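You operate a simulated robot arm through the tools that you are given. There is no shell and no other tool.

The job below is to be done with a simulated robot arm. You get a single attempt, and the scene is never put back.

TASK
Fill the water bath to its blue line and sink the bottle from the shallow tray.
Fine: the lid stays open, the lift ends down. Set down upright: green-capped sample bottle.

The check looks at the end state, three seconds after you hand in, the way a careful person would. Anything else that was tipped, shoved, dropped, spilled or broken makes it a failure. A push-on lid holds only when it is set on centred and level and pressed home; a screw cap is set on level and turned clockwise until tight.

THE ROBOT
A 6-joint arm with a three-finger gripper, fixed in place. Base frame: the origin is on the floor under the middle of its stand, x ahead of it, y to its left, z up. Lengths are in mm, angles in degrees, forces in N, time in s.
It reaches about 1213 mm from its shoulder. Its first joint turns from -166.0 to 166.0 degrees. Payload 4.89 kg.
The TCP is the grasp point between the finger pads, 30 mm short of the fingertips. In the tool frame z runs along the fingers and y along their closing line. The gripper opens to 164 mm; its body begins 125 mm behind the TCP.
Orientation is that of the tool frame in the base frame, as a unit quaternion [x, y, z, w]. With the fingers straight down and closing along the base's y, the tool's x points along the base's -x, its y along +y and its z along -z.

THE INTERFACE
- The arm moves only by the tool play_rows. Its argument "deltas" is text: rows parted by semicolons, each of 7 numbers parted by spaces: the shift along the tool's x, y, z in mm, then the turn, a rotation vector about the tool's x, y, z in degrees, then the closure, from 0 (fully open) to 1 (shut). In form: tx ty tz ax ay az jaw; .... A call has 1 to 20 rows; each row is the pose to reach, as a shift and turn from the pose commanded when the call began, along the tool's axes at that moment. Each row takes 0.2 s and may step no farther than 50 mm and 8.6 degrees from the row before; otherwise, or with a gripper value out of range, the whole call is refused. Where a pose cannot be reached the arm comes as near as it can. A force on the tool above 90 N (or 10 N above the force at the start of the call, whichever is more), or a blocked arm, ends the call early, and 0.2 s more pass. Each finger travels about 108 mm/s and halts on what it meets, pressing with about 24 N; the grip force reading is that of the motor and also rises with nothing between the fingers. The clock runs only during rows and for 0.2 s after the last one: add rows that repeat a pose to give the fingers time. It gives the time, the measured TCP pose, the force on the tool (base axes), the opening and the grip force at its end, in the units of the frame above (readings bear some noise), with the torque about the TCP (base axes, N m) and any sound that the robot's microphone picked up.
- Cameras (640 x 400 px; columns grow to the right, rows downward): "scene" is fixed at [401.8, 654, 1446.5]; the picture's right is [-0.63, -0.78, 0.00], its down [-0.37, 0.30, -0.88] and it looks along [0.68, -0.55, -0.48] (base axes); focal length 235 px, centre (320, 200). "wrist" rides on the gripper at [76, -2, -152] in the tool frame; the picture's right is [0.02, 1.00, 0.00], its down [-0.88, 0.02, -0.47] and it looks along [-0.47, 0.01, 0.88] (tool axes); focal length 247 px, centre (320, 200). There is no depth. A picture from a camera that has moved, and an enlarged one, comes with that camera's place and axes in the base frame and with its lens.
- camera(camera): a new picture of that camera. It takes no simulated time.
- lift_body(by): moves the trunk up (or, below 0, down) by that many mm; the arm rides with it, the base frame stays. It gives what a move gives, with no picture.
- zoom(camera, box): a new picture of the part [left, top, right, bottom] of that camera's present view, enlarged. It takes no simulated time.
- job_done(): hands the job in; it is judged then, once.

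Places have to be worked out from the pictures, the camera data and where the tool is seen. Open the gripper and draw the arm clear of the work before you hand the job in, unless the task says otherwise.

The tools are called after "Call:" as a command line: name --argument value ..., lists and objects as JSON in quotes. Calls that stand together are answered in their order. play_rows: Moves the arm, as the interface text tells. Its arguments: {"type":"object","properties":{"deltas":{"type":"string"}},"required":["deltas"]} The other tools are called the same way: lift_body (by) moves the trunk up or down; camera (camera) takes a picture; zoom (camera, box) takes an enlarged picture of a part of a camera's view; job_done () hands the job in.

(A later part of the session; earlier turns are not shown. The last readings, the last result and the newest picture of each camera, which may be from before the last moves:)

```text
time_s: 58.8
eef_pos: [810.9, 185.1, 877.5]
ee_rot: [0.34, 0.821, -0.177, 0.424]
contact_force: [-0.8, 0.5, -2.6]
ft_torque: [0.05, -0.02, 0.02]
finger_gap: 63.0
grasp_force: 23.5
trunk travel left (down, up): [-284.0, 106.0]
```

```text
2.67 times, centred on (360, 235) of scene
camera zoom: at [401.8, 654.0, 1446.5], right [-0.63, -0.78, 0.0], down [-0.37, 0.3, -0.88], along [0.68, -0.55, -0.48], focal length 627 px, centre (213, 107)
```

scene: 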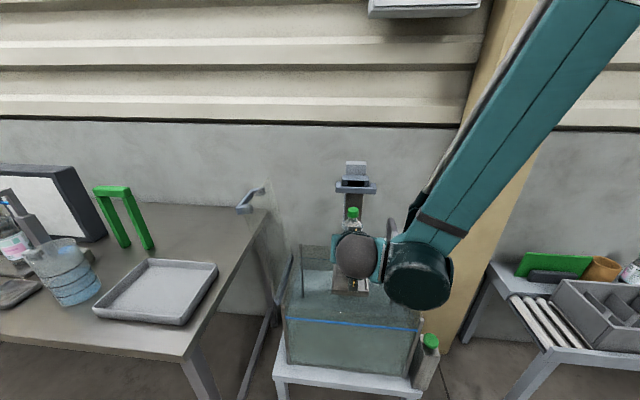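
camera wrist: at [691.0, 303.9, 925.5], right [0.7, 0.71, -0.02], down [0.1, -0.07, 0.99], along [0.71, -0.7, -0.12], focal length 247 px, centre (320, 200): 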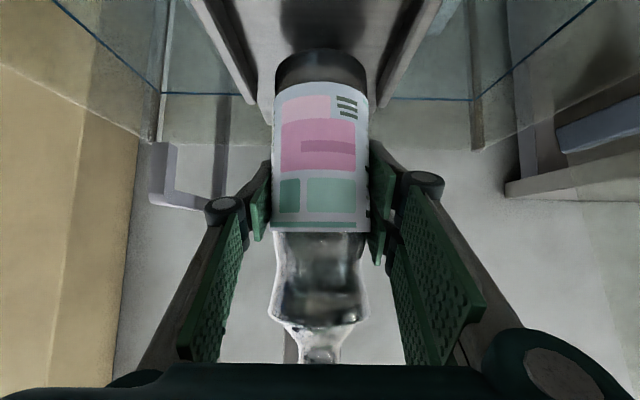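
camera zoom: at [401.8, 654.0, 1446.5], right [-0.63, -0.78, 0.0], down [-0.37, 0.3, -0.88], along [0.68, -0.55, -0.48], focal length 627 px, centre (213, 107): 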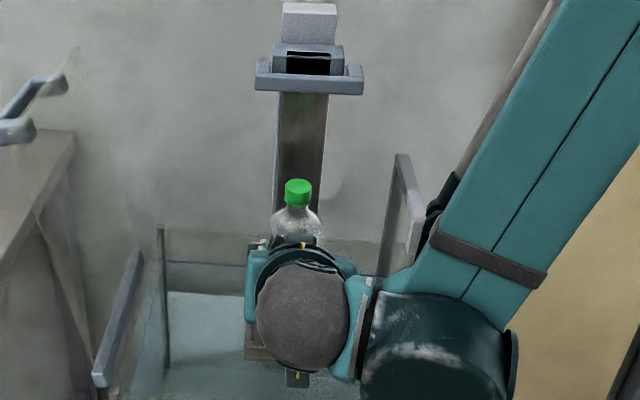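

The platform carries about 2.4 N while the gripper still carries the rest. I lower 5 mm more to learn whether the lift resists more or simply slides.

Call:
lift_body --by -5

Call:
play_rows --deltas "0 0 0 0 0 0 0.7"

Call:
zoom --camera "scene" --box '[300, 160, 420, 310]'

Call:
zoom --camera "wrist" --box '[200, 0, 440, 120]'

```text
time_s: 59.3
eef_pos: [811.2, 186.3, 873.2]
ee_rot: [0.34, 0.82, -0.177, 0.424]
contact_force: [0.5, -0.1, -4.4]
ft_torque: [-0.03, -0.06, -0.02]
finger_gap: 63.2
grasp_force: 23.9
trunk travel left (down, up): [-279.0, 111.0]
```

```text
time_s: 59.7
eef_pos: [810.5, 185.0, 874.0]
ee_rot: [0.34, 0.82, -0.178, 0.424]
contact_force: [-0.6, -0.6, -3.9]
ft_torque: [-0.01, -0.03, -0.02]
finger_gap: 63.1
grasp_force: 24.1
trunk travel left (down, up): [-279.0, 111.0]
```

```text
2.67 times, centred on (360, 235) of scene
camera zoom: at [401.8, 654.0, 1446.5], right [-0.63, -0.78, 0.0], down [-0.37, 0.3, -0.88], along [0.68, -0.55, -0.48], focal length 627 px, centre (213, 107)
```

zoom: 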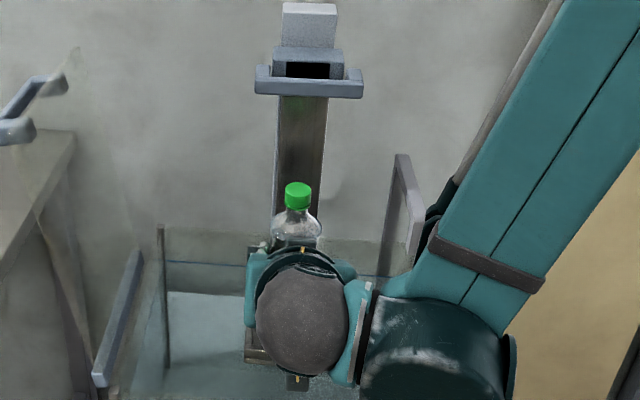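

```text
2.67 times, centred on (320, 60) of wrist
camera zoom: at [691.1, 304.0, 899.3], right [0.7, 0.71, -0.02], down [0.1, -0.07, 0.99], along [0.71, -0.7, -0.12], focal length 659 px, centre (320, 573)
```

zoom: 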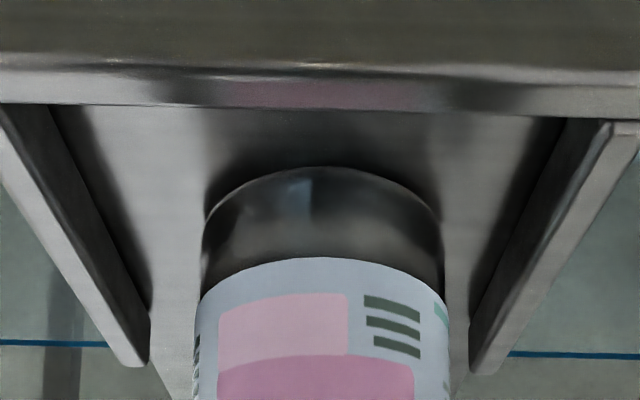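

The platform follows the bottle down without much standing load, but readings after each stop don't tell its breakaway force. I take 1 mm steps to see how much load it carries before it slides.

Call:
lift_body --by -1

Call:
lift_body --by -1

Call:
lift_body --by -1

Call:
lift_body --by -1

```text
time_s: 60.2
eef_pos: [812.0, 184.1, 872.0]
ee_rot: [0.341, 0.821, -0.177, 0.424]
contact_force: [0.1, 0.5, 0.7]
ft_torque: [0.12, -0.19, -0.01]
finger_gap: 63.0
grasp_force: 24.1
trunk travel left (down, up): [-278.0, 112.0]
```

```text
time_s: 60.8
eef_pos: [811.6, 184.7, 871.8]
ee_rot: [0.34, 0.82, -0.177, 0.424]
contact_force: [1.5, -0.3, -0.8]
ft_torque: [0.1, -0.18, -0.02]
finger_gap: 63.3
grasp_force: 24.0
trunk travel left (down, up): [-277.0, 113.0]
```

```text
time_s: 61.3
eef_pos: [811.7, 185.0, 869.2]
ee_rot: [0.34, 0.821, -0.177, 0.424]
contact_force: [0.4, -0.9, -1.4]
ft_torque: [0.08, -0.16, -0.03]
finger_gap: 63.3
grasp_force: 24.0
trunk travel left (down, up): [-276.0, 114.0]
```

```text
time_s: 61.8
eef_pos: [811.7, 184.3, 868.8]
ee_rot: [0.341, 0.82, -0.177, 0.424]
contact_force: [0.3, 0.3, -0.8]
ft_torque: [0.02, -0.17, 0.01]
finger_gap: 63.0
grasp_force: 24.5
trunk travel left (down, up): [-275.0, 115.0]
```

The platform now carries essentially the whole bottle (load near 0 N on the tool) without running away. I open the fingers slightly and check the bottle stands on its own.

Call:
play_rows --deltas "0 0 0 0 0 0 0.58; 0 0 0 0 0 0 0.52; 0 0 0 0 0 0 0.5; 0 0 0 0 0 0 0.5"

Call:
camera --camera "wrist"

Call:
zoom --camera "scene" --box '[300, 160, 420, 310]'

```text
time_s: 62.8
eef_pos: [810.3, 185.0, 869.4]
ee_rot: [0.341, 0.82, -0.178, 0.423]
contact_force: [-1.7, -0.4, -0.6]
ft_torque: [0.02, -0.03, 0.03]
finger_gap: 81.8
grasp_force: 0.0
trunk travel left (down, up): [-275.0, 115.0]
```

```text
taken
camera wrist: at [691.0, 304.0, 895.5], right [0.7, 0.71, -0.02], down [0.1, -0.07, 0.99], along [0.71, -0.7, -0.12], focal length 247 px, centre (320, 200)
```

wrist: 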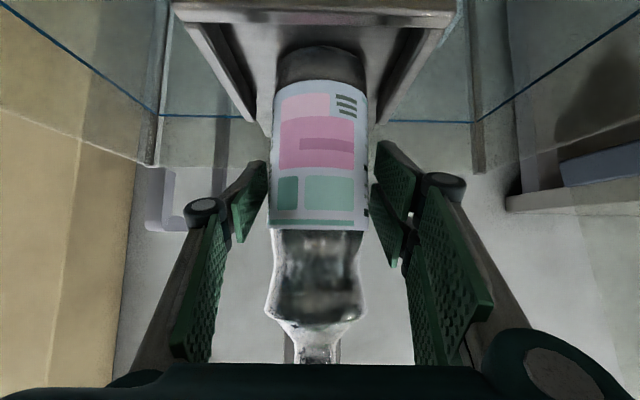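

```text
2.67 times, centred on (360, 235) of scene
camera zoom: at [401.8, 654.0, 1446.5], right [-0.63, -0.78, 0.0], down [-0.37, 0.3, -0.88], along [0.68, -0.55, -0.48], focal length 627 px, centre (213, 107)
```

zoom: 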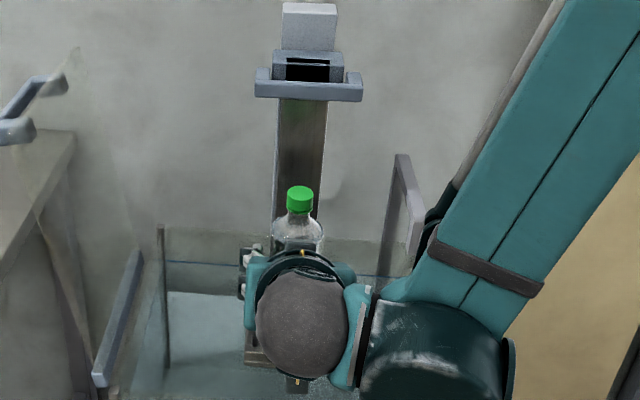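

The bottle stands by itself on the platform and the lift holds. I open a bit more and back the gripper away along its own axis.

Call:
play_rows --deltas "0 0 0 0 0 0 0.4; 0 0 -8 0 0 0 0.35; 0 0 -30 0 0 0 0.35; 0 0 -60 0 0 0 0.35; 0 0 -95 0 0 0 0.35; 0 0 -130 0 0 0 0.35; 0 0 -165 0 0 0 0.35; 0 0 -200 0 0 0 0.35"

Call:
camera --camera "wrist"

Call:
camera --camera "scene"

```text
time_s: 64.6
eef_pos: [697.8, 301.7, 983.8]
ee_rot: [0.341, 0.82, -0.178, 0.424]
contact_force: [0.3, 1.4, 0.2]
ft_torque: [0.0, 0.07, -0.04]
finger_gap: 106.7
grasp_force: 0.1
trunk travel left (down, up): [-275.0, 115.0]
```

```text
taken
camera wrist: at [576.6, 420.8, 1010.6], right [0.7, 0.71, -0.02], down [0.1, -0.07, 0.99], along [0.71, -0.7, -0.12], focal length 247 px, centre (320, 200)
```

wrist: 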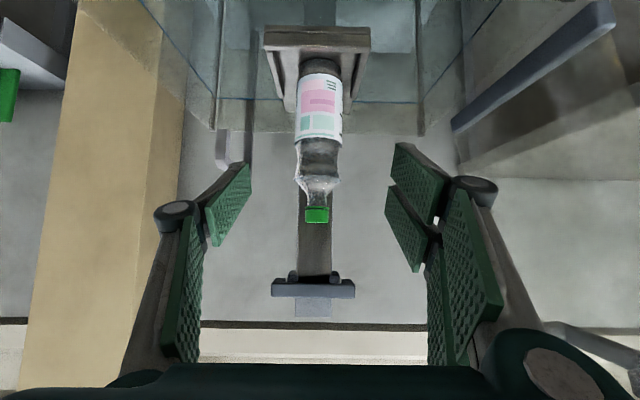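

```text
taken
```

scene: 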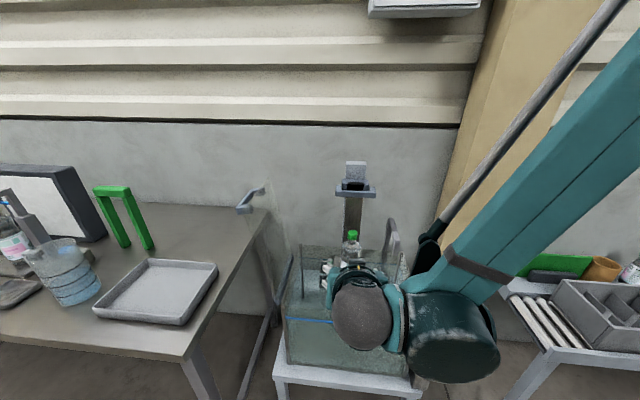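

The bottle stands upright on the raised platform and the lift holds it. Next I push the lift's D-handle down, so I zoom in to locate it.

Call:
zoom --camera "wrist" --box '[240, 180, 400, 340]'

Call:
zoom --camera "scene" --box '[310, 140, 410, 260]'

Call:
zoom --camera "wrist" --box '[230, 10, 410, 150]'

```text
2.50 times, centred on (320, 260) of wrist
camera zoom: at [576.6, 420.8, 1010.6], right [0.7, 0.71, -0.02], down [0.1, -0.07, 0.99], along [0.71, -0.7, -0.12], focal length 617 px, centre (320, 50)
```

zoom: 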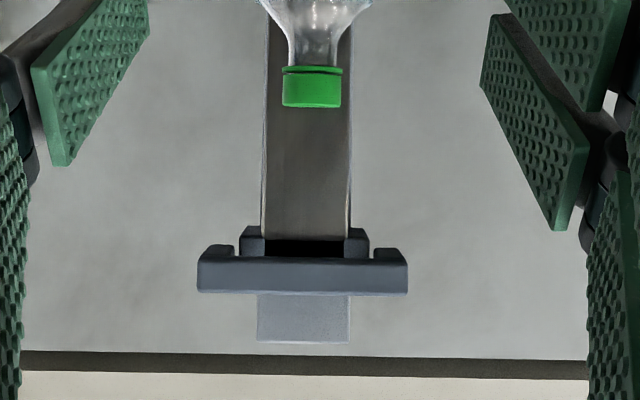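

```text
3.33 times, centred on (360, 200) of scene
camera zoom: at [401.8, 654.0, 1446.5], right [-0.63, -0.78, 0.0], down [-0.37, 0.3, -0.88], along [0.68, -0.55, -0.48], focal length 784 px, centre (187, 200)
```

zoom: 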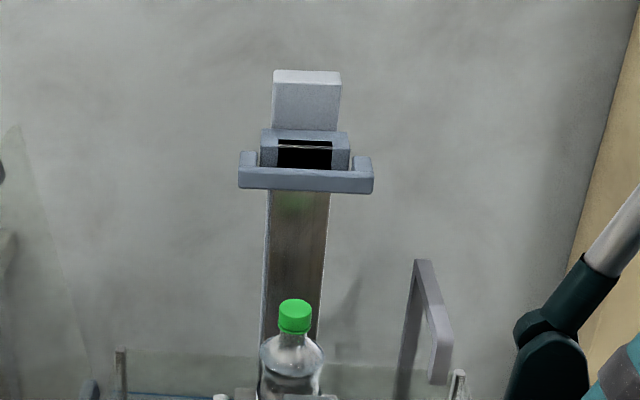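

```text
2.86 times, centred on (320, 80) of wrist
camera zoom: at [576.6, 420.8, 1010.6], right [0.7, 0.71, -0.02], down [0.1, -0.07, 0.99], along [0.71, -0.7, -0.12], focal length 706 px, centre (320, 543)
```

zoom: 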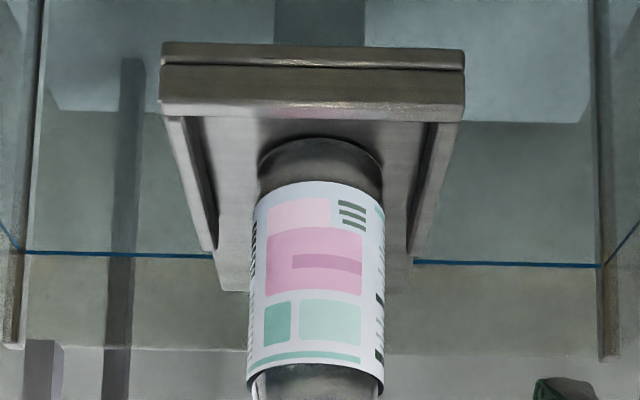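

The D-handle's front bar centre is at about (850, 142), top z≈1113. I close the fingers, rise well above the bottle, and tilt the tool nearly vertical (15° off, leaning away from the post) to press the bar from above.

Call:
play_rows --deltas "-32.7 0 -23.1 0 8 0 0.4; -65.5 0 -46.2 0 16 0 0.6; -98.2 0 -69.3 0 24 0 0.8; -131 0 -92.4 0 32 0 1; -163.7 0 -115.5 0 40 0 1; -163.7 0 -115.5 0 40 0 1"

Call:
camera --camera "wrist"

```text
time_s: 66.0
eef_pos: [696.7, 300.7, 1185.0]
ee_rot: [0.381, 0.916, -0.049, 0.117]
contact_force: [-0.2, -1.6, -0.1]
ft_torque: [0.13, -0.02, 0.02]
finger_gap: 0.0
grasp_force: 24.1
trunk travel left (down, up): [-275.0, 115.0]
```

```text
taken
camera wrist: at [616.8, 379.8, 1314.4], right [0.69, 0.72, -0.01], down [0.53, -0.51, 0.68], along [0.49, -0.48, -0.73], focal length 247 px, centre (320, 200)
```

wrist: 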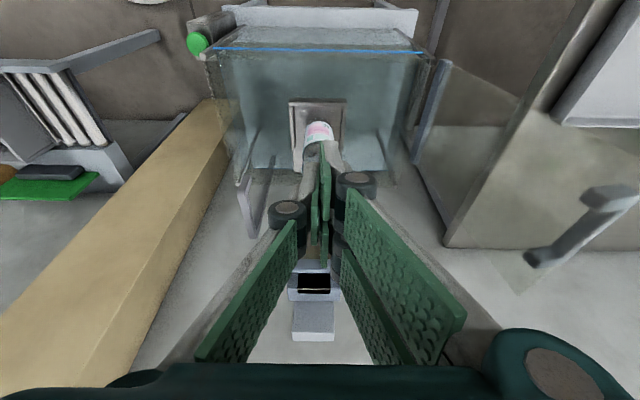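

The closed fingers are above and in front. I move horizontally over the D-handle bar, staying about 40 mm above it.

Call:
play_rows --deltas "-36.2 -0.5 9.4 0 0 0 1; -72.3 -1.1 18.8 0 0 0 1; -108.5 -1.6 28.2 0 0 0 1; -144.7 -2.1 37.6 0 0 0 1; -180.8 -2.7 47 0 0 0 1; -217 -3.2 56.4 0 0 0 1"

Call:
camera --camera "wrist"

Call:
camera --camera "scene"

```text
time_s: 67.4
eef_pos: [853.7, 139.8, 1184.8]
ee_rot: [0.381, 0.915, -0.05, 0.118]
contact_force: [-0.5, 0.9, -0.1]
ft_torque: [-0.07, -0.06, 0.01]
finger_gap: 0.1
grasp_force: 23.8
trunk travel left (down, up): [-275.0, 115.0]
```

```text
taken
camera wrist: at [772.2, 219.4, 1314.4], right [0.69, 0.72, -0.01], down [0.53, -0.5, 0.68], along [0.49, -0.48, -0.73], focal length 247 px, centre (320, 200)
```

wrist: 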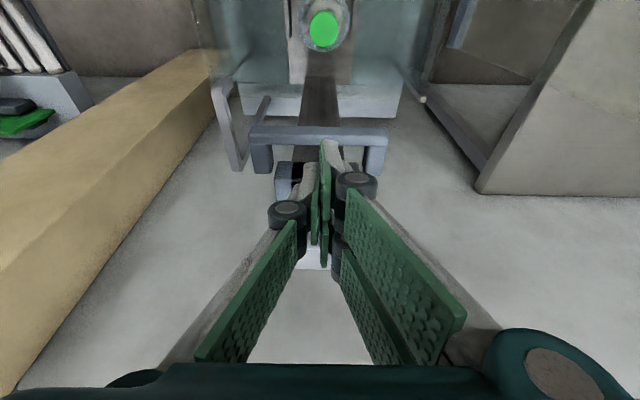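

```text
taken
```

scene: 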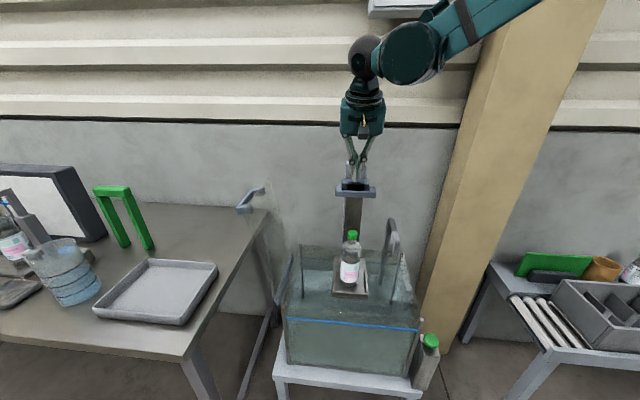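

The scene shows the bottle upright on the platform, and the closed fingers just above the D-handle. I zoom to check the alignment over the bar.

Call:
zoom --camera "wrist" --box '[220, 90, 420, 260]'

Call:
zoom --camera "scene" --box '[310, 110, 410, 310]'

```text
2.35 times, centred on (320, 175) of wrist
camera zoom: at [772.2, 219.4, 1314.4], right [0.69, 0.72, -0.01], down [0.53, -0.5, 0.68], along [0.49, -0.48, -0.73], focal length 581 px, centre (320, 259)
```

zoom: 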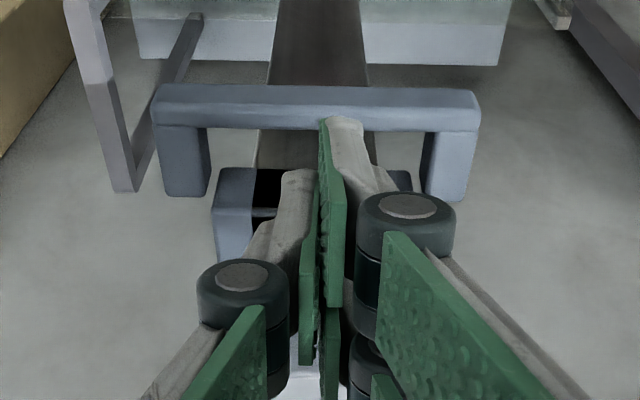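

```text
2.00 times, centred on (360, 210) of scene
camera zoom: at [401.8, 654.0, 1446.5], right [-0.63, -0.78, 0.0], down [-0.37, 0.3, -0.88], along [0.68, -0.55, -0.48], focal length 470 px, centre (240, 180)
```

zoom: 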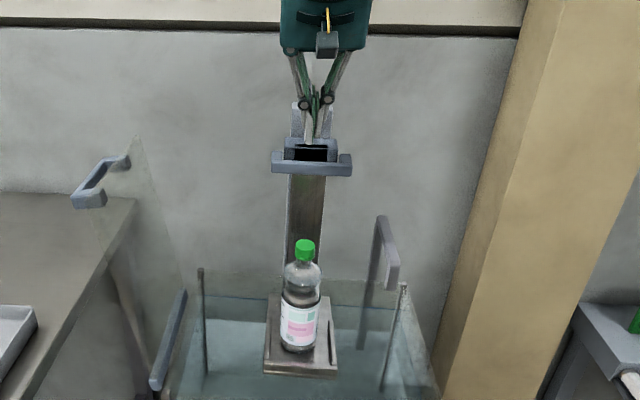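

The bar is about 10 mm deep at e2 225–234; I shift 6 mm toward it so the lower fingertip lands squarely on it, and lower to just above the bar.

Call:
play_rows --deltas "-4.4 0 9.5 0 0 0 1; -0.2 0 25.7 0 0 0 1; -0.2 0 25.7 0 0 0 1"

Call:
zoom --camera "wrist" --box '[220, 90, 420, 260]'

Call:
zoom --camera "scene" --box '[320, 140, 400, 220]'

```text
time_s: 68.2
eef_pos: [858.4, 135.1, 1158.5]
ee_rot: [0.381, 0.916, -0.05, 0.117]
contact_force: [0.6, -0.2, -0.5]
ft_torque: [-0.03, 0.03, -0.03]
finger_gap: 0.0
grasp_force: 23.6
trunk travel left (down, up): [-275.0, 115.0]
```

```text
2.35 times, centred on (320, 175) of wrist
camera zoom: at [777.3, 214.3, 1288.4], right [0.69, 0.72, -0.01], down [0.53, -0.5, 0.68], along [0.49, -0.48, -0.73], focal length 581 px, centre (320, 259)
```

zoom: 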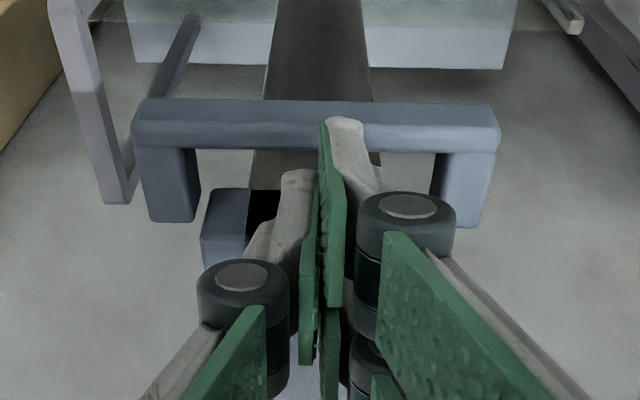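

```text
5.00 times, centred on (360, 180) of scene
camera zoom: at [401.8, 654.0, 1446.5], right [-0.63, -0.78, 0.0], down [-0.37, 0.3, -0.88], along [0.68, -0.55, -0.48], focal length 1176 px, centre (120, 300)
```

zoom: 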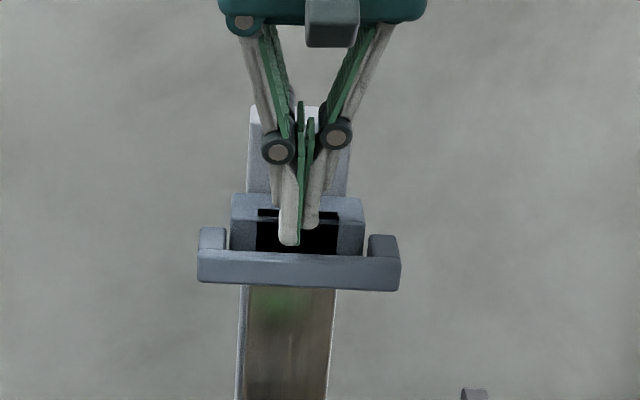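

The lower fingertip hangs directly over the bar with about 10 mm to go. I lower the trunk step by step and watch the force and the bottle.

Call:
lift_body --by -15

Call:
lift_body --by -15

Call:
zoom --camera "scene" --box '[310, 130, 410, 310]'

Call:
zoom --camera "wrist" --box '[220, 90, 420, 260]'

```text
time_s: 68.8
eef_pos: [858.6, 134.3, 1145.2]
ee_rot: [0.381, 0.916, -0.05, 0.117]
contact_force: [-0.2, 0.4, 0.1]
ft_torque: [0.06, -0.04, -0.01]
finger_gap: 0.1
grasp_force: 24.4
trunk travel left (down, up): [-260.0, 130.0]
```

```text
time_s: 69.4
eef_pos: [857.7, 134.1, 1129.2]
ee_rot: [0.381, 0.916, -0.05, 0.117]
contact_force: [-0.6, 0.6, 0.4]
ft_torque: [0.01, -0.03, 0.04]
finger_gap: 0.0
grasp_force: 24.5
trunk travel left (down, up): [-245.0, 145.0]
```

```text
2.22 times, centred on (360, 220) of scene
camera zoom: at [401.8, 654.0, 1446.5], right [-0.63, -0.78, 0.0], down [-0.37, 0.3, -0.88], along [0.68, -0.55, -0.48], focal length 522 px, centre (231, 156)
```

zoom: 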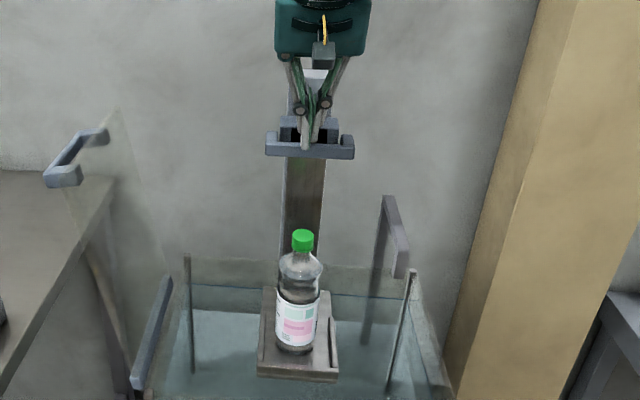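

```text
2.35 times, centred on (320, 175) of wrist
camera zoom: at [776.7, 214.2, 1258.9], right [0.69, 0.72, -0.01], down [0.53, -0.5, 0.68], along [0.49, -0.48, -0.73], focal length 581 px, centre (320, 259)
```

zoom: 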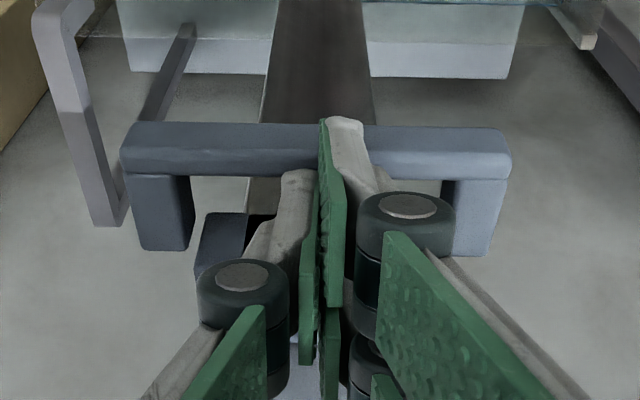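

The bar is now moving down with the fingertip (its top dropped from about 1111 to 1097) with almost no force. I keep lowering with the trunk and watch the bottle as it enters the water.

Call:
lift_body --by -30

Call:
zoom --camera "scene" --box '[280, 150, 440, 350]'

Call:
lift_body --by -30

Call:
zoom --camera "scene" --box '[280, 150, 440, 350]'

```text
time_s: 70.2
eef_pos: [858.2, 135.0, 1100.4]
ee_rot: [0.38, 0.916, -0.05, 0.118]
contact_force: [-0.6, -0.4, 0.1]
ft_torque: [0.04, -0.02, 0.02]
finger_gap: 0.2
grasp_force: 24.0
trunk travel left (down, up): [-215.0, 175.0]
```

```text
2.00 times, centred on (360, 250) of scene
camera zoom: at [401.8, 654.0, 1446.5], right [-0.63, -0.78, 0.0], down [-0.37, 0.3, -0.88], along [0.68, -0.55, -0.48], focal length 470 px, centre (240, 100)
```

zoom: 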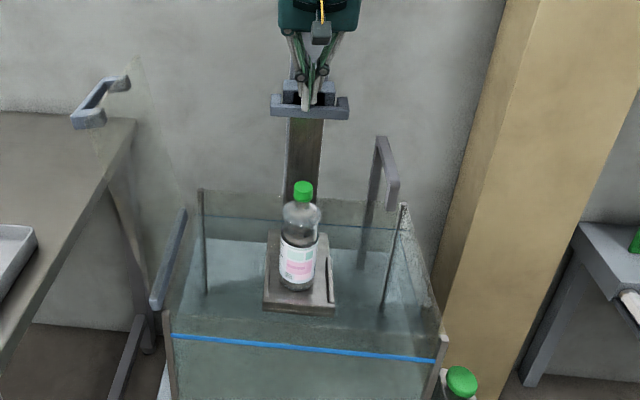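

```text
time_s: 70.9
eef_pos: [858.4, 135.2, 1070.6]
ee_rot: [0.381, 0.916, -0.05, 0.117]
contact_force: [0.0, 0.1, -0.8]
ft_torque: [0.04, 0.0, 0.0]
finger_gap: 0.0
grasp_force: 23.5
trunk travel left (down, up): [-185.0, 205.0]
```

```text
2.00 times, centred on (360, 250) of scene
camera zoom: at [401.8, 654.0, 1446.5], right [-0.63, -0.78, 0.0], down [-0.37, 0.3, -0.88], along [0.68, -0.55, -0.48], focal length 470 px, centre (240, 100)
```

zoom: 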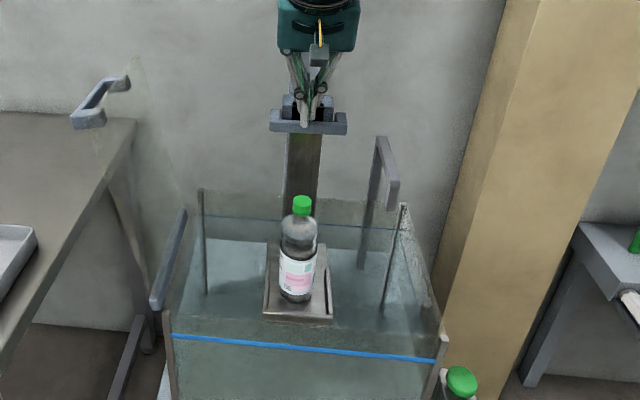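

The bottle rides down upright. I continue lowering in 30 mm steps, watching force for the bottom stop.

Call:
lift_body --by -30

Call:
lift_body --by -30

Call:
zoom --camera "scene" --box '[280, 150, 440, 350]'

Call:
camera --camera "wrist"

```text
time_s: 71.7
eef_pos: [857.2, 134.1, 1040.6]
ee_rot: [0.381, 0.916, -0.05, 0.118]
contact_force: [-1.5, -0.4, 0.0]
ft_torque: [0.01, 0.0, -0.02]
finger_gap: 0.0
grasp_force: 23.5
trunk travel left (down, up): [-155.0, 235.0]
```

```text
time_s: 72.4
eef_pos: [857.4, 134.7, 1009.7]
ee_rot: [0.381, 0.915, -0.05, 0.119]
contact_force: [0.2, 0.1, -1.1]
ft_torque: [0.03, 0.0, 0.01]
finger_gap: 0.2
grasp_force: 23.8
trunk travel left (down, up): [-125.0, 265.0]
```

```text
2.00 times, centred on (360, 250) of scene
camera zoom: at [401.8, 654.0, 1446.5], right [-0.63, -0.78, 0.0], down [-0.37, 0.3, -0.88], along [0.68, -0.55, -0.48], focal length 470 px, centre (240, 100)
```

zoom: 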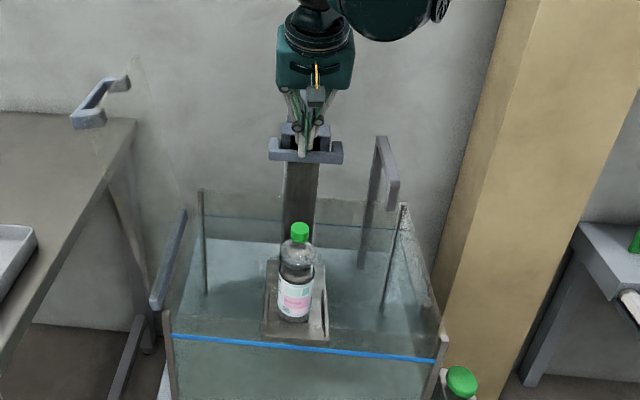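

```text
taken
camera wrist: at [776.7, 214.2, 1138.9], right [0.69, 0.72, -0.01], down [0.53, -0.5, 0.68], along [0.49, -0.48, -0.73], focal length 247 px, centre (320, 200)
```

wrist: 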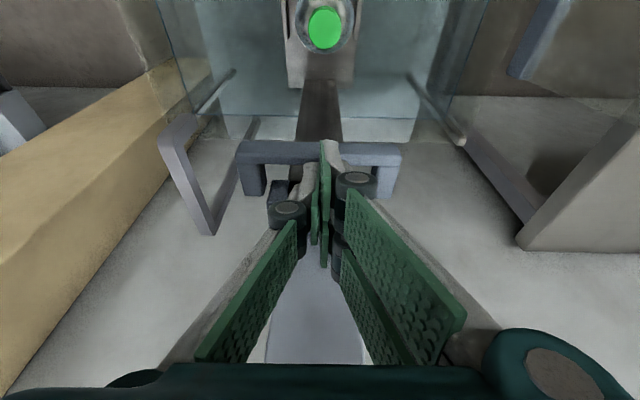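

The post is over 60 mm behind the palm, so it is safe to go on; roughly 105 mm more should submerge the cap. I keep lowering.

Call:
lift_body --by -30

Call:
lift_body --by -25

Call:
zoom --camera "scene" --box '[280, 150, 440, 350]'

Call:
camera --camera "wrist"

```text
time_s: 73.2
eef_pos: [858.1, 134.5, 981.0]
ee_rot: [0.381, 0.916, -0.05, 0.118]
contact_force: [-0.7, -0.6, 0.7]
ft_torque: [-0.02, -0.02, -0.01]
finger_gap: 0.1
grasp_force: 24.2
trunk travel left (down, up): [-95.0, 295.0]
```

```text
time_s: 73.9
eef_pos: [858.0, 134.3, 954.8]
ee_rot: [0.381, 0.916, -0.05, 0.117]
contact_force: [0.0, -0.4, 0.4]
ft_torque: [-0.01, 0.01, -0.01]
finger_gap: 0.2
grasp_force: 24.0
trunk travel left (down, up): [-70.0, 320.0]
```

```text
2.00 times, centred on (360, 250) of scene
camera zoom: at [401.8, 654.0, 1446.5], right [-0.63, -0.78, 0.0], down [-0.37, 0.3, -0.88], along [0.68, -0.55, -0.48], focal length 470 px, centre (240, 100)
```

zoom: 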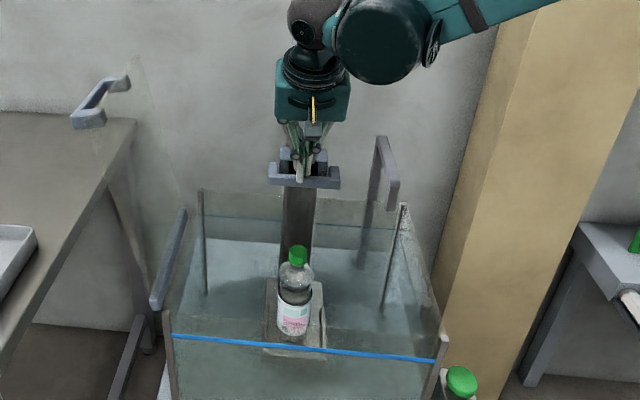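

```text
taken
camera wrist: at [776.8, 214.2, 1083.9], right [0.69, 0.72, -0.01], down [0.53, -0.5, 0.68], along [0.49, -0.48, -0.73], focal length 247 px, centre (320, 200)
```

wrist: 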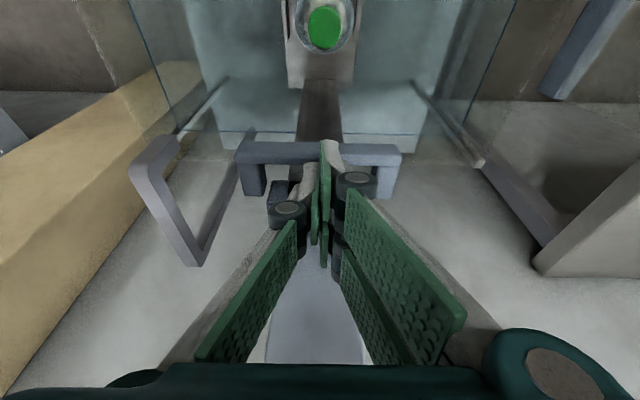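

No resistance yet; the bottle is about two-thirds under water and upright. I continue down in smaller steps.

Call:
lift_body --by -25

Call:
lift_body --by -20

Call:
zoom --camera "scene" --box '[280, 150, 440, 350]'

Call:
camera --camera "wrist"

```text
time_s: 74.6
eef_pos: [858.7, 132.9, 929.2]
ee_rot: [0.381, 0.916, -0.05, 0.118]
contact_force: [0.1, -0.6, 0.6]
ft_torque: [-0.01, 0.02, -0.01]
finger_gap: 0.0
grasp_force: 23.9
trunk travel left (down, up): [-45.0, 345.0]
```

```text
time_s: 75.3
eef_pos: [857.1, 134.8, 910.5]
ee_rot: [0.382, 0.915, -0.05, 0.118]
contact_force: [0.3, 0.4, -1.2]
ft_torque: [-0.02, -0.02, -0.01]
finger_gap: 0.1
grasp_force: 24.1
trunk travel left (down, up): [-25.0, 365.0]
```

```text
2.00 times, centred on (360, 250) of scene
camera zoom: at [401.8, 654.0, 1446.5], right [-0.63, -0.78, 0.0], down [-0.37, 0.3, -0.88], along [0.68, -0.55, -0.48], focal length 470 px, centre (240, 100)
```

zoom: 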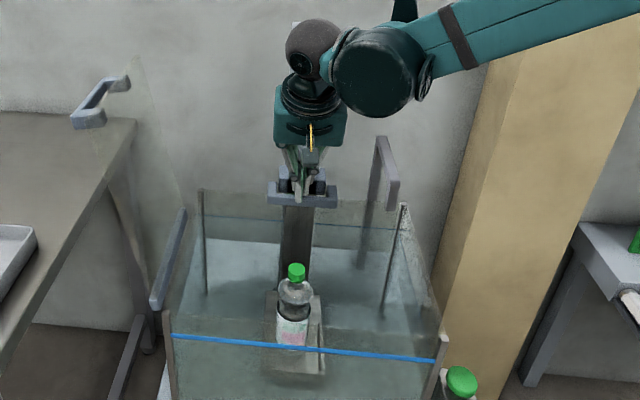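

```text
taken
camera wrist: at [776.8, 214.2, 1038.8], right [0.69, 0.72, -0.01], down [0.53, -0.5, 0.68], along [0.49, -0.48, -0.73], focal length 247 px, centre (320, 200)
```

wrist: 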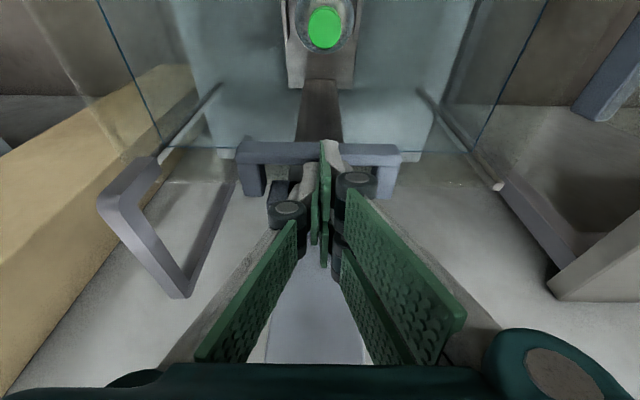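

The cap is about at the surface. I use the last 25 mm of trunk travel, then the arm for the rest.

Call:
lift_body --by -25

Call:
play_rows --deltas "-1.3 0 4.8 0 0 0 1; -2.5 0 9.7 0 0 0 1; -3.8 0 14.5 0 0 0 1; -3.8 0 14.5 0 0 0 1"

Call:
zoom --camera "scene" --box '[280, 150, 440, 350]'

Call:
camera --camera "wrist"

```text
time_s: 76.0
eef_pos: [857.1, 133.9, 885.8]
ee_rot: [0.381, 0.916, -0.05, 0.117]
contact_force: [2.2, 1.7, 16.2]
ft_torque: [0.21, 0.01, -0.03]
finger_gap: 0.0
grasp_force: 23.9
trunk travel left (down, up): [0.0, 390.0]
```

```text
time_s: 76.5
eef_pos: [857.1, 133.9, 885.2]
ee_rot: [0.381, 0.916, -0.05, 0.119]
contact_force: [-21.8, 8.3, 68.8]
ft_torque: [0.89, 0.99, 0.15]
finger_gap: 0.0
grasp_force: 24.5
trunk travel left (down, up): [0.0, 390.0]
stopped in row 2: the force on the tool passed its limit at 101 N (the readings are from after the stop); the commanded pose is now the measured one
```

```text
2.00 times, centred on (360, 250) of scene
camera zoom: at [401.8, 654.0, 1446.5], right [-0.63, -0.78, 0.0], down [-0.37, 0.3, -0.88], along [0.68, -0.55, -0.48], focal length 470 px, centre (240, 100)
```

zoom: 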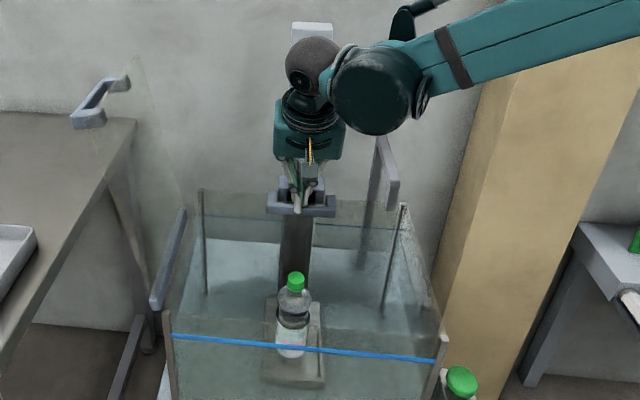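

```text
taken
camera wrist: at [776.2, 213.9, 1013.8], right [0.69, 0.72, -0.01], down [0.53, -0.5, 0.68], along [0.49, -0.48, -0.73], focal length 247 px, centre (320, 200)
```

wrist: 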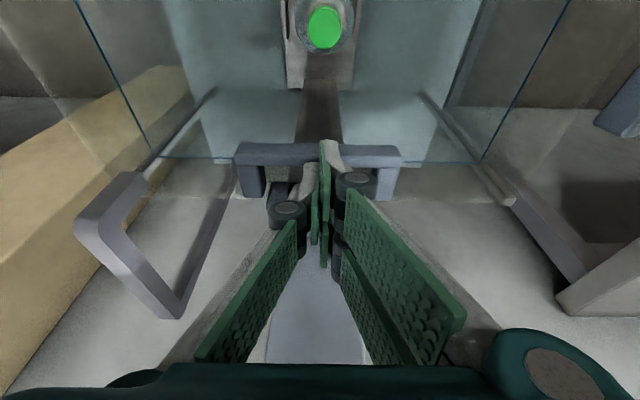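

The lift hit its bottom stop (force jumped at TCP z≈886). I raise off the handle and check that the lift stays down and the bottle is upright.

Call:
lift_body --by 100

Call:
camera --camera "wrist"

Call:
zoom --camera "scene" --box '[260, 160, 460, 360]'

```text
time_s: 77.9
eef_pos: [859.7, 135.3, 979.1]
ee_rot: [0.38, 0.916, -0.05, 0.117]
contact_force: [-0.5, 0.3, -0.2]
ft_torque: [0.01, -0.01, -0.03]
finger_gap: 0.0
grasp_force: 23.8
trunk travel left (down, up): [-100.0, 290.0]
```

```text
taken
camera wrist: at [779.3, 213.4, 1109.4], right [0.69, 0.72, -0.01], down [0.53, -0.5, 0.68], along [0.49, -0.48, -0.73], focal length 247 px, centre (320, 200)
```

wrist: 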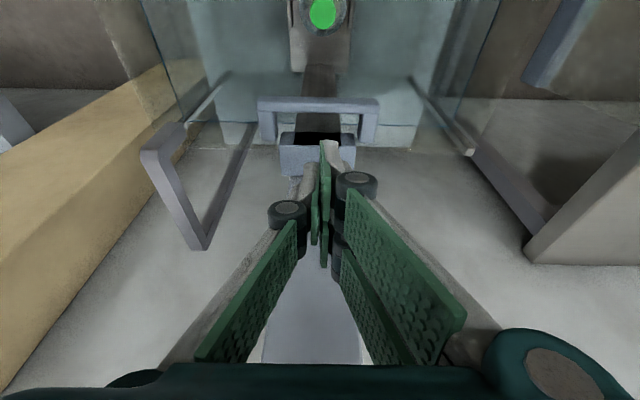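

```text
2.00 times, centred on (360, 260) of scene
camera zoom: at [401.8, 654.0, 1446.5], right [-0.63, -0.78, 0.0], down [-0.37, 0.3, -0.88], along [0.68, -0.55, -0.48], focal length 470 px, centre (240, 80)
```

zoom: 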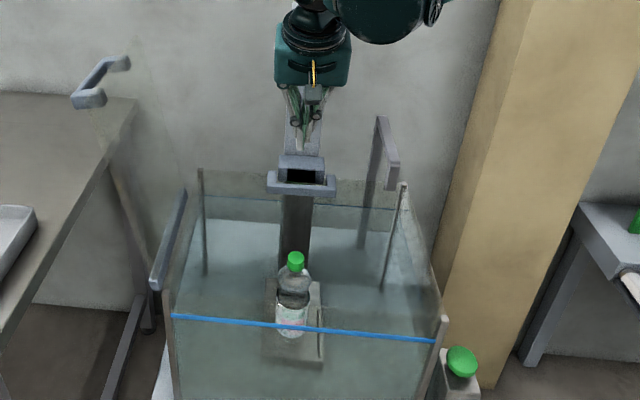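

The lift stays down and the bottle stands upright in the water. I zoom the scene camera on the front glass to see if the water line can be read from there while I press the button.

Call:
zoom --camera "scene" --box '[275, 290, 355, 345]'

Call:
zoom --camera "scene" --box '[350, 295, 450, 365]'

Call:
zoom --camera "scene" --box '[330, 240, 420, 300]'

```text
7.27 times, centred on (315, 318) of scene
camera zoom: at [401.8, 654.0, 1446.5], right [-0.63, -0.78, 0.0], down [-0.37, 0.3, -0.88], along [0.68, -0.55, -0.48], focal length 1710 px, centre (356, -654)
```

zoom: 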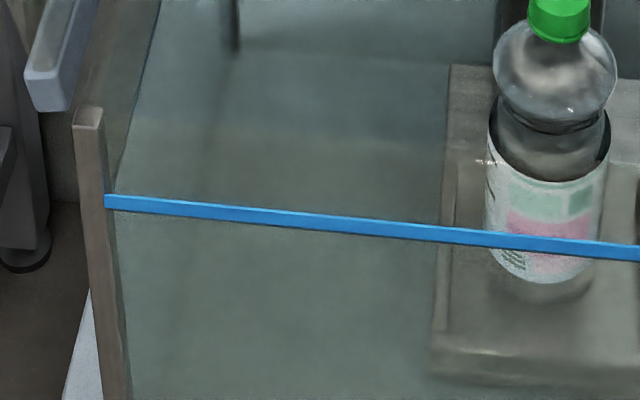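

```text
5.71 times, centred on (400, 330) of scene
camera zoom: at [401.8, 654.0, 1446.5], right [-0.63, -0.78, 0.0], down [-0.37, 0.3, -0.88], along [0.68, -0.55, -0.48], focal length 1343 px, centre (-137, -543)
```

zoom: 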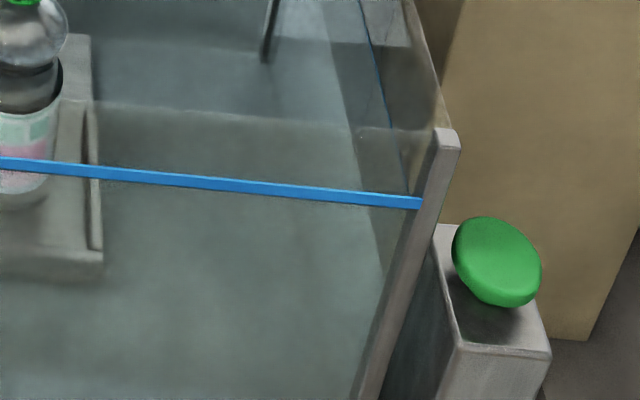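

```text
6.67 times, centred on (375, 270) of scene
camera zoom: at [401.8, 654.0, 1446.5], right [-0.63, -0.78, 0.0], down [-0.37, 0.3, -0.88], along [0.68, -0.55, -0.48], focal length 1567 px, centre (-47, -267)
```

zoom: 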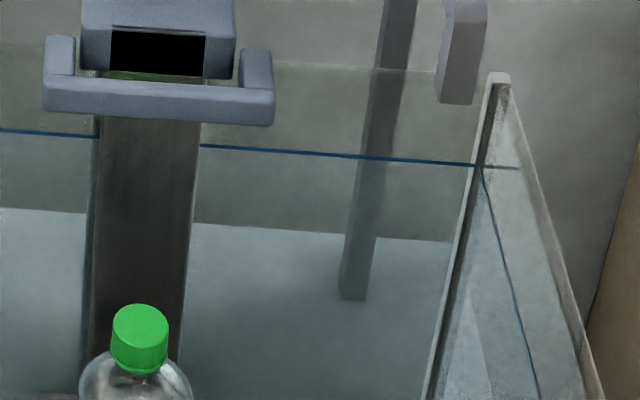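

The water now appears close to the blue line after the lift and bottle went in. To measure exactly I go back to the level view of the front glass.

Call:
play_rows --deltas "-7.5 0 -29 0 0 0 1; -15.1 0 -58 0 0 0 1; 22.5 -0.1 -67.9 0 0 0 1; 60 -0.2 -77.8 0 0 0 1; 97.7 -0.4 -87.7 0 0 0 1; 135.2 -0.5 -97.6 0 0 0 1; 172.8 -0.6 -107.6 0 0 0 1; 210.4 -0.7 -117.5 0 0 0 1; 248 -0.9 -127.4 0 0 0 1; 285.5 -1 -137.3 0 0 0 1"

Call:
play_rows --deltas "25.2 1.8 24 0 -5 0 1; 50.5 3.7 47.9 0 -10 0 0.8; 75.7 5.5 71.9 0 -15 0 0.6; 100.9 7.3 95.8 0 -20 0 0.4; 126.2 9.2 119.8 0 -25 0 0.2; 151.4 11 143.7 0 -30 0 0"

Call:
camera --camera "wrist"

Call:
camera --camera "scene"

```text
time_s: 80.1
eef_pos: [640.2, 352.7, 1040.8]
ee_rot: [0.381, 0.916, -0.049, 0.117]
contact_force: [1.6, -0.6, -0.4]
ft_torque: [0.1, 0.17, 0.0]
finger_gap: 0.1
grasp_force: 23.6
trunk travel left (down, up): [-100.0, 290.0]
```

```text
time_s: 81.5
eef_pos: [570.1, 437.9, 864.4]
ee_rot: [0.355, 0.854, -0.147, 0.351]
contact_force: [0.3, -1.8, 1.0]
ft_torque: [0.36, 0.1, 0.19]
finger_gap: 164.1
grasp_force: 0.1
trunk travel left (down, up): [-100.0, 290.0]
```

```text
taken
camera wrist: at [454.1, 552.4, 920.4], right [0.7, 0.72, -0.02], down [0.22, -0.19, 0.96], along [0.68, -0.67, -0.29], focal length 247 px, centre (320, 200)
```

wrist: 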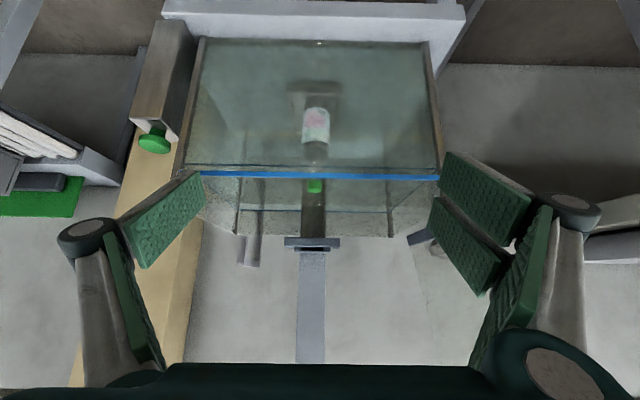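

```text
taken
```

scene: 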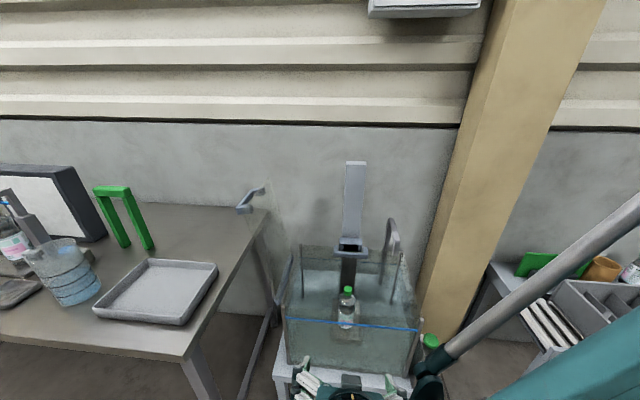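

I enlarge the blue line region to compare it with the water line.

Call:
zoom --camera "wrist" --box '[200, 145, 330, 225]'

Call:
zoom --camera "wrist" --box '[320, 145, 450, 225]'

Call:
zoom --camera "wrist" --box '[270, 90, 370, 200]'

```text
4.92 times, centred on (265, 185) of wrist
camera zoom: at [454.1, 552.4, 920.4], right [0.7, 0.72, -0.02], down [0.22, -0.19, 0.96], along [0.68, -0.67, -0.29], focal length 1216 px, centre (591, 274)
```

zoom: 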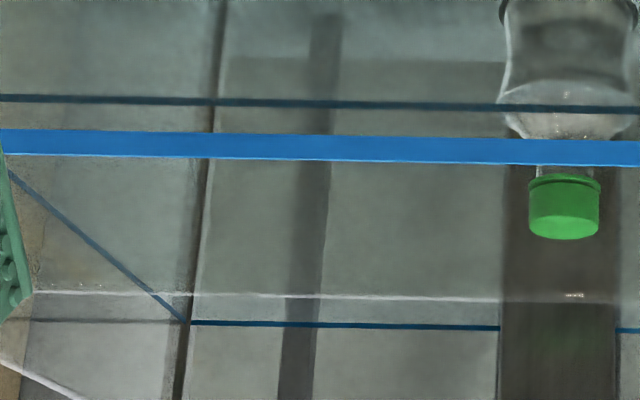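

```text
4.92 times, centred on (385, 185) of wrist
camera zoom: at [454.1, 552.4, 920.4], right [0.7, 0.72, -0.02], down [0.22, -0.19, 0.96], along [0.68, -0.67, -0.29], focal length 1216 px, centre (0, 274)
```

zoom: 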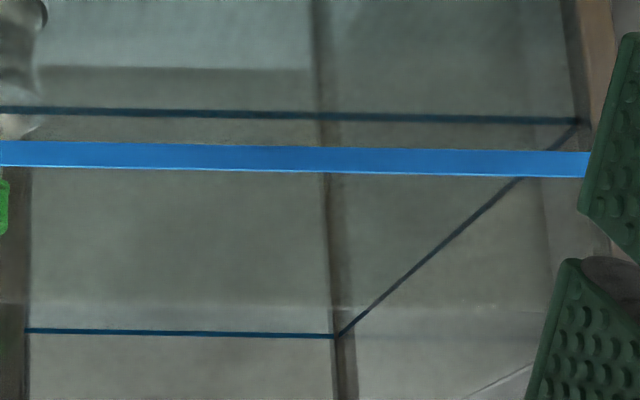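

```text
3.64 times, centred on (320, 145) of wrist
camera zoom: at [454.1, 552.4, 920.4], right [0.7, 0.72, -0.02], down [0.22, -0.19, 0.96], along [0.68, -0.67, -0.29], focal length 898 px, centre (320, 400)
```

zoom: 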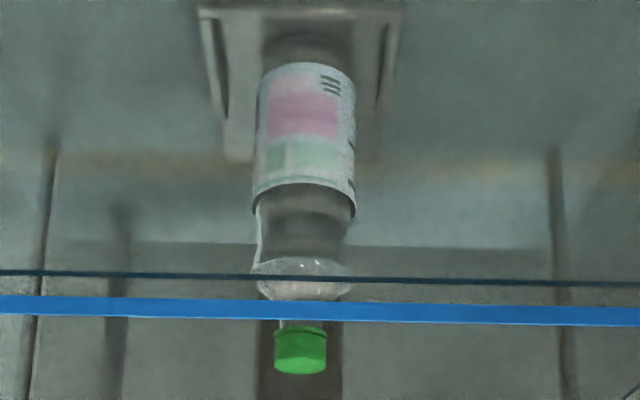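

The water line is still about 15 mm below the centre of the blue line, and the cap is just under water. Now the green button: I zoom in on it to fix its position and shape.

Call:
zoom --camera "wrist" --box '[110, 10, 220, 170]'

Call:
zoom --camera "scene" --box '[390, 310, 460, 380]'

```text
2.50 times, centred on (165, 90) of wrist
camera zoom: at [454.1, 552.4, 920.4], right [0.7, 0.72, -0.02], down [0.22, -0.19, 0.96], along [0.68, -0.67, -0.29], focal length 617 px, centre (708, 475)
```

zoom: 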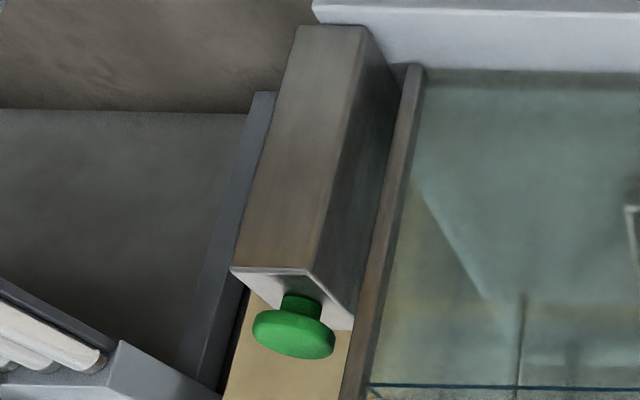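

```text
5.71 times, centred on (425, 345) of scene
camera zoom: at [401.8, 654.0, 1446.5], right [-0.63, -0.78, 0.0], down [-0.37, 0.3, -0.88], along [0.68, -0.55, -0.48], focal length 1343 px, centre (-280, -629)
```

zoom: 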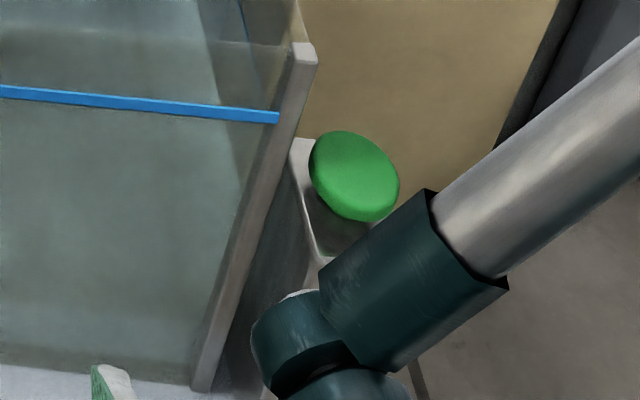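

The button cap is at about (516, 122), top z≈733, on the box beside the bath's right wall. I close the fingers, bring the tool vertical with its thin side toward the wall, and move above the button.

Call:
play_rows --deltas "-17.9 -29.2 11.4 0 5 0 0.3; -35.8 -58.5 22.8 0 10 0 0.6; -53.8 -87.7 34.3 0 15 0 0.9; -71.7 -117 45.7 0 20 0 1; -89.6 -146.2 57.1 0 25 0 1; -107.5 -175.5 68.5 0 30 0 1; -125.5 -204.7 80 0 35 0 1; -143.4 -234 91.4 0 40 0 1; -161.3 -263.2 102.8 0 45 0 1"

Call:
camera --camera "wrist"

Call:
camera --camera "scene"

```text
time_s: 83.5
eef_pos: [515.9, 122.2, 904.3]
ee_rot: [0.383, 0.924, 0.0, -0.003]
contact_force: [-0.2, 1.6, -0.6]
ft_torque: [-0.21, -0.03, 0.03]
finger_gap: 0.0
grasp_force: 24.5
trunk travel left (down, up): [-100.0, 290.0]
```

```text
taken
camera wrist: at [460.4, 175.4, 1058.6], right [0.69, 0.72, 0.0], down [0.64, -0.61, 0.47], along [0.34, -0.32, -0.88], focal length 247 px, centre (320, 200)
```

wrist: 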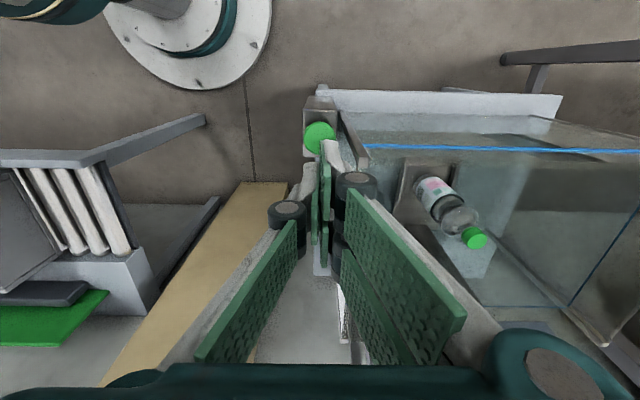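

```text
taken
```

scene: 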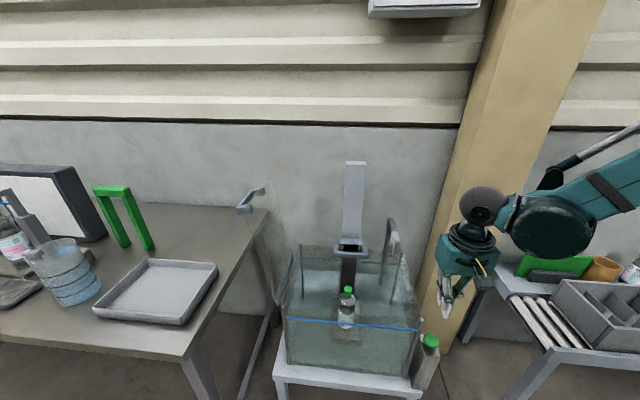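

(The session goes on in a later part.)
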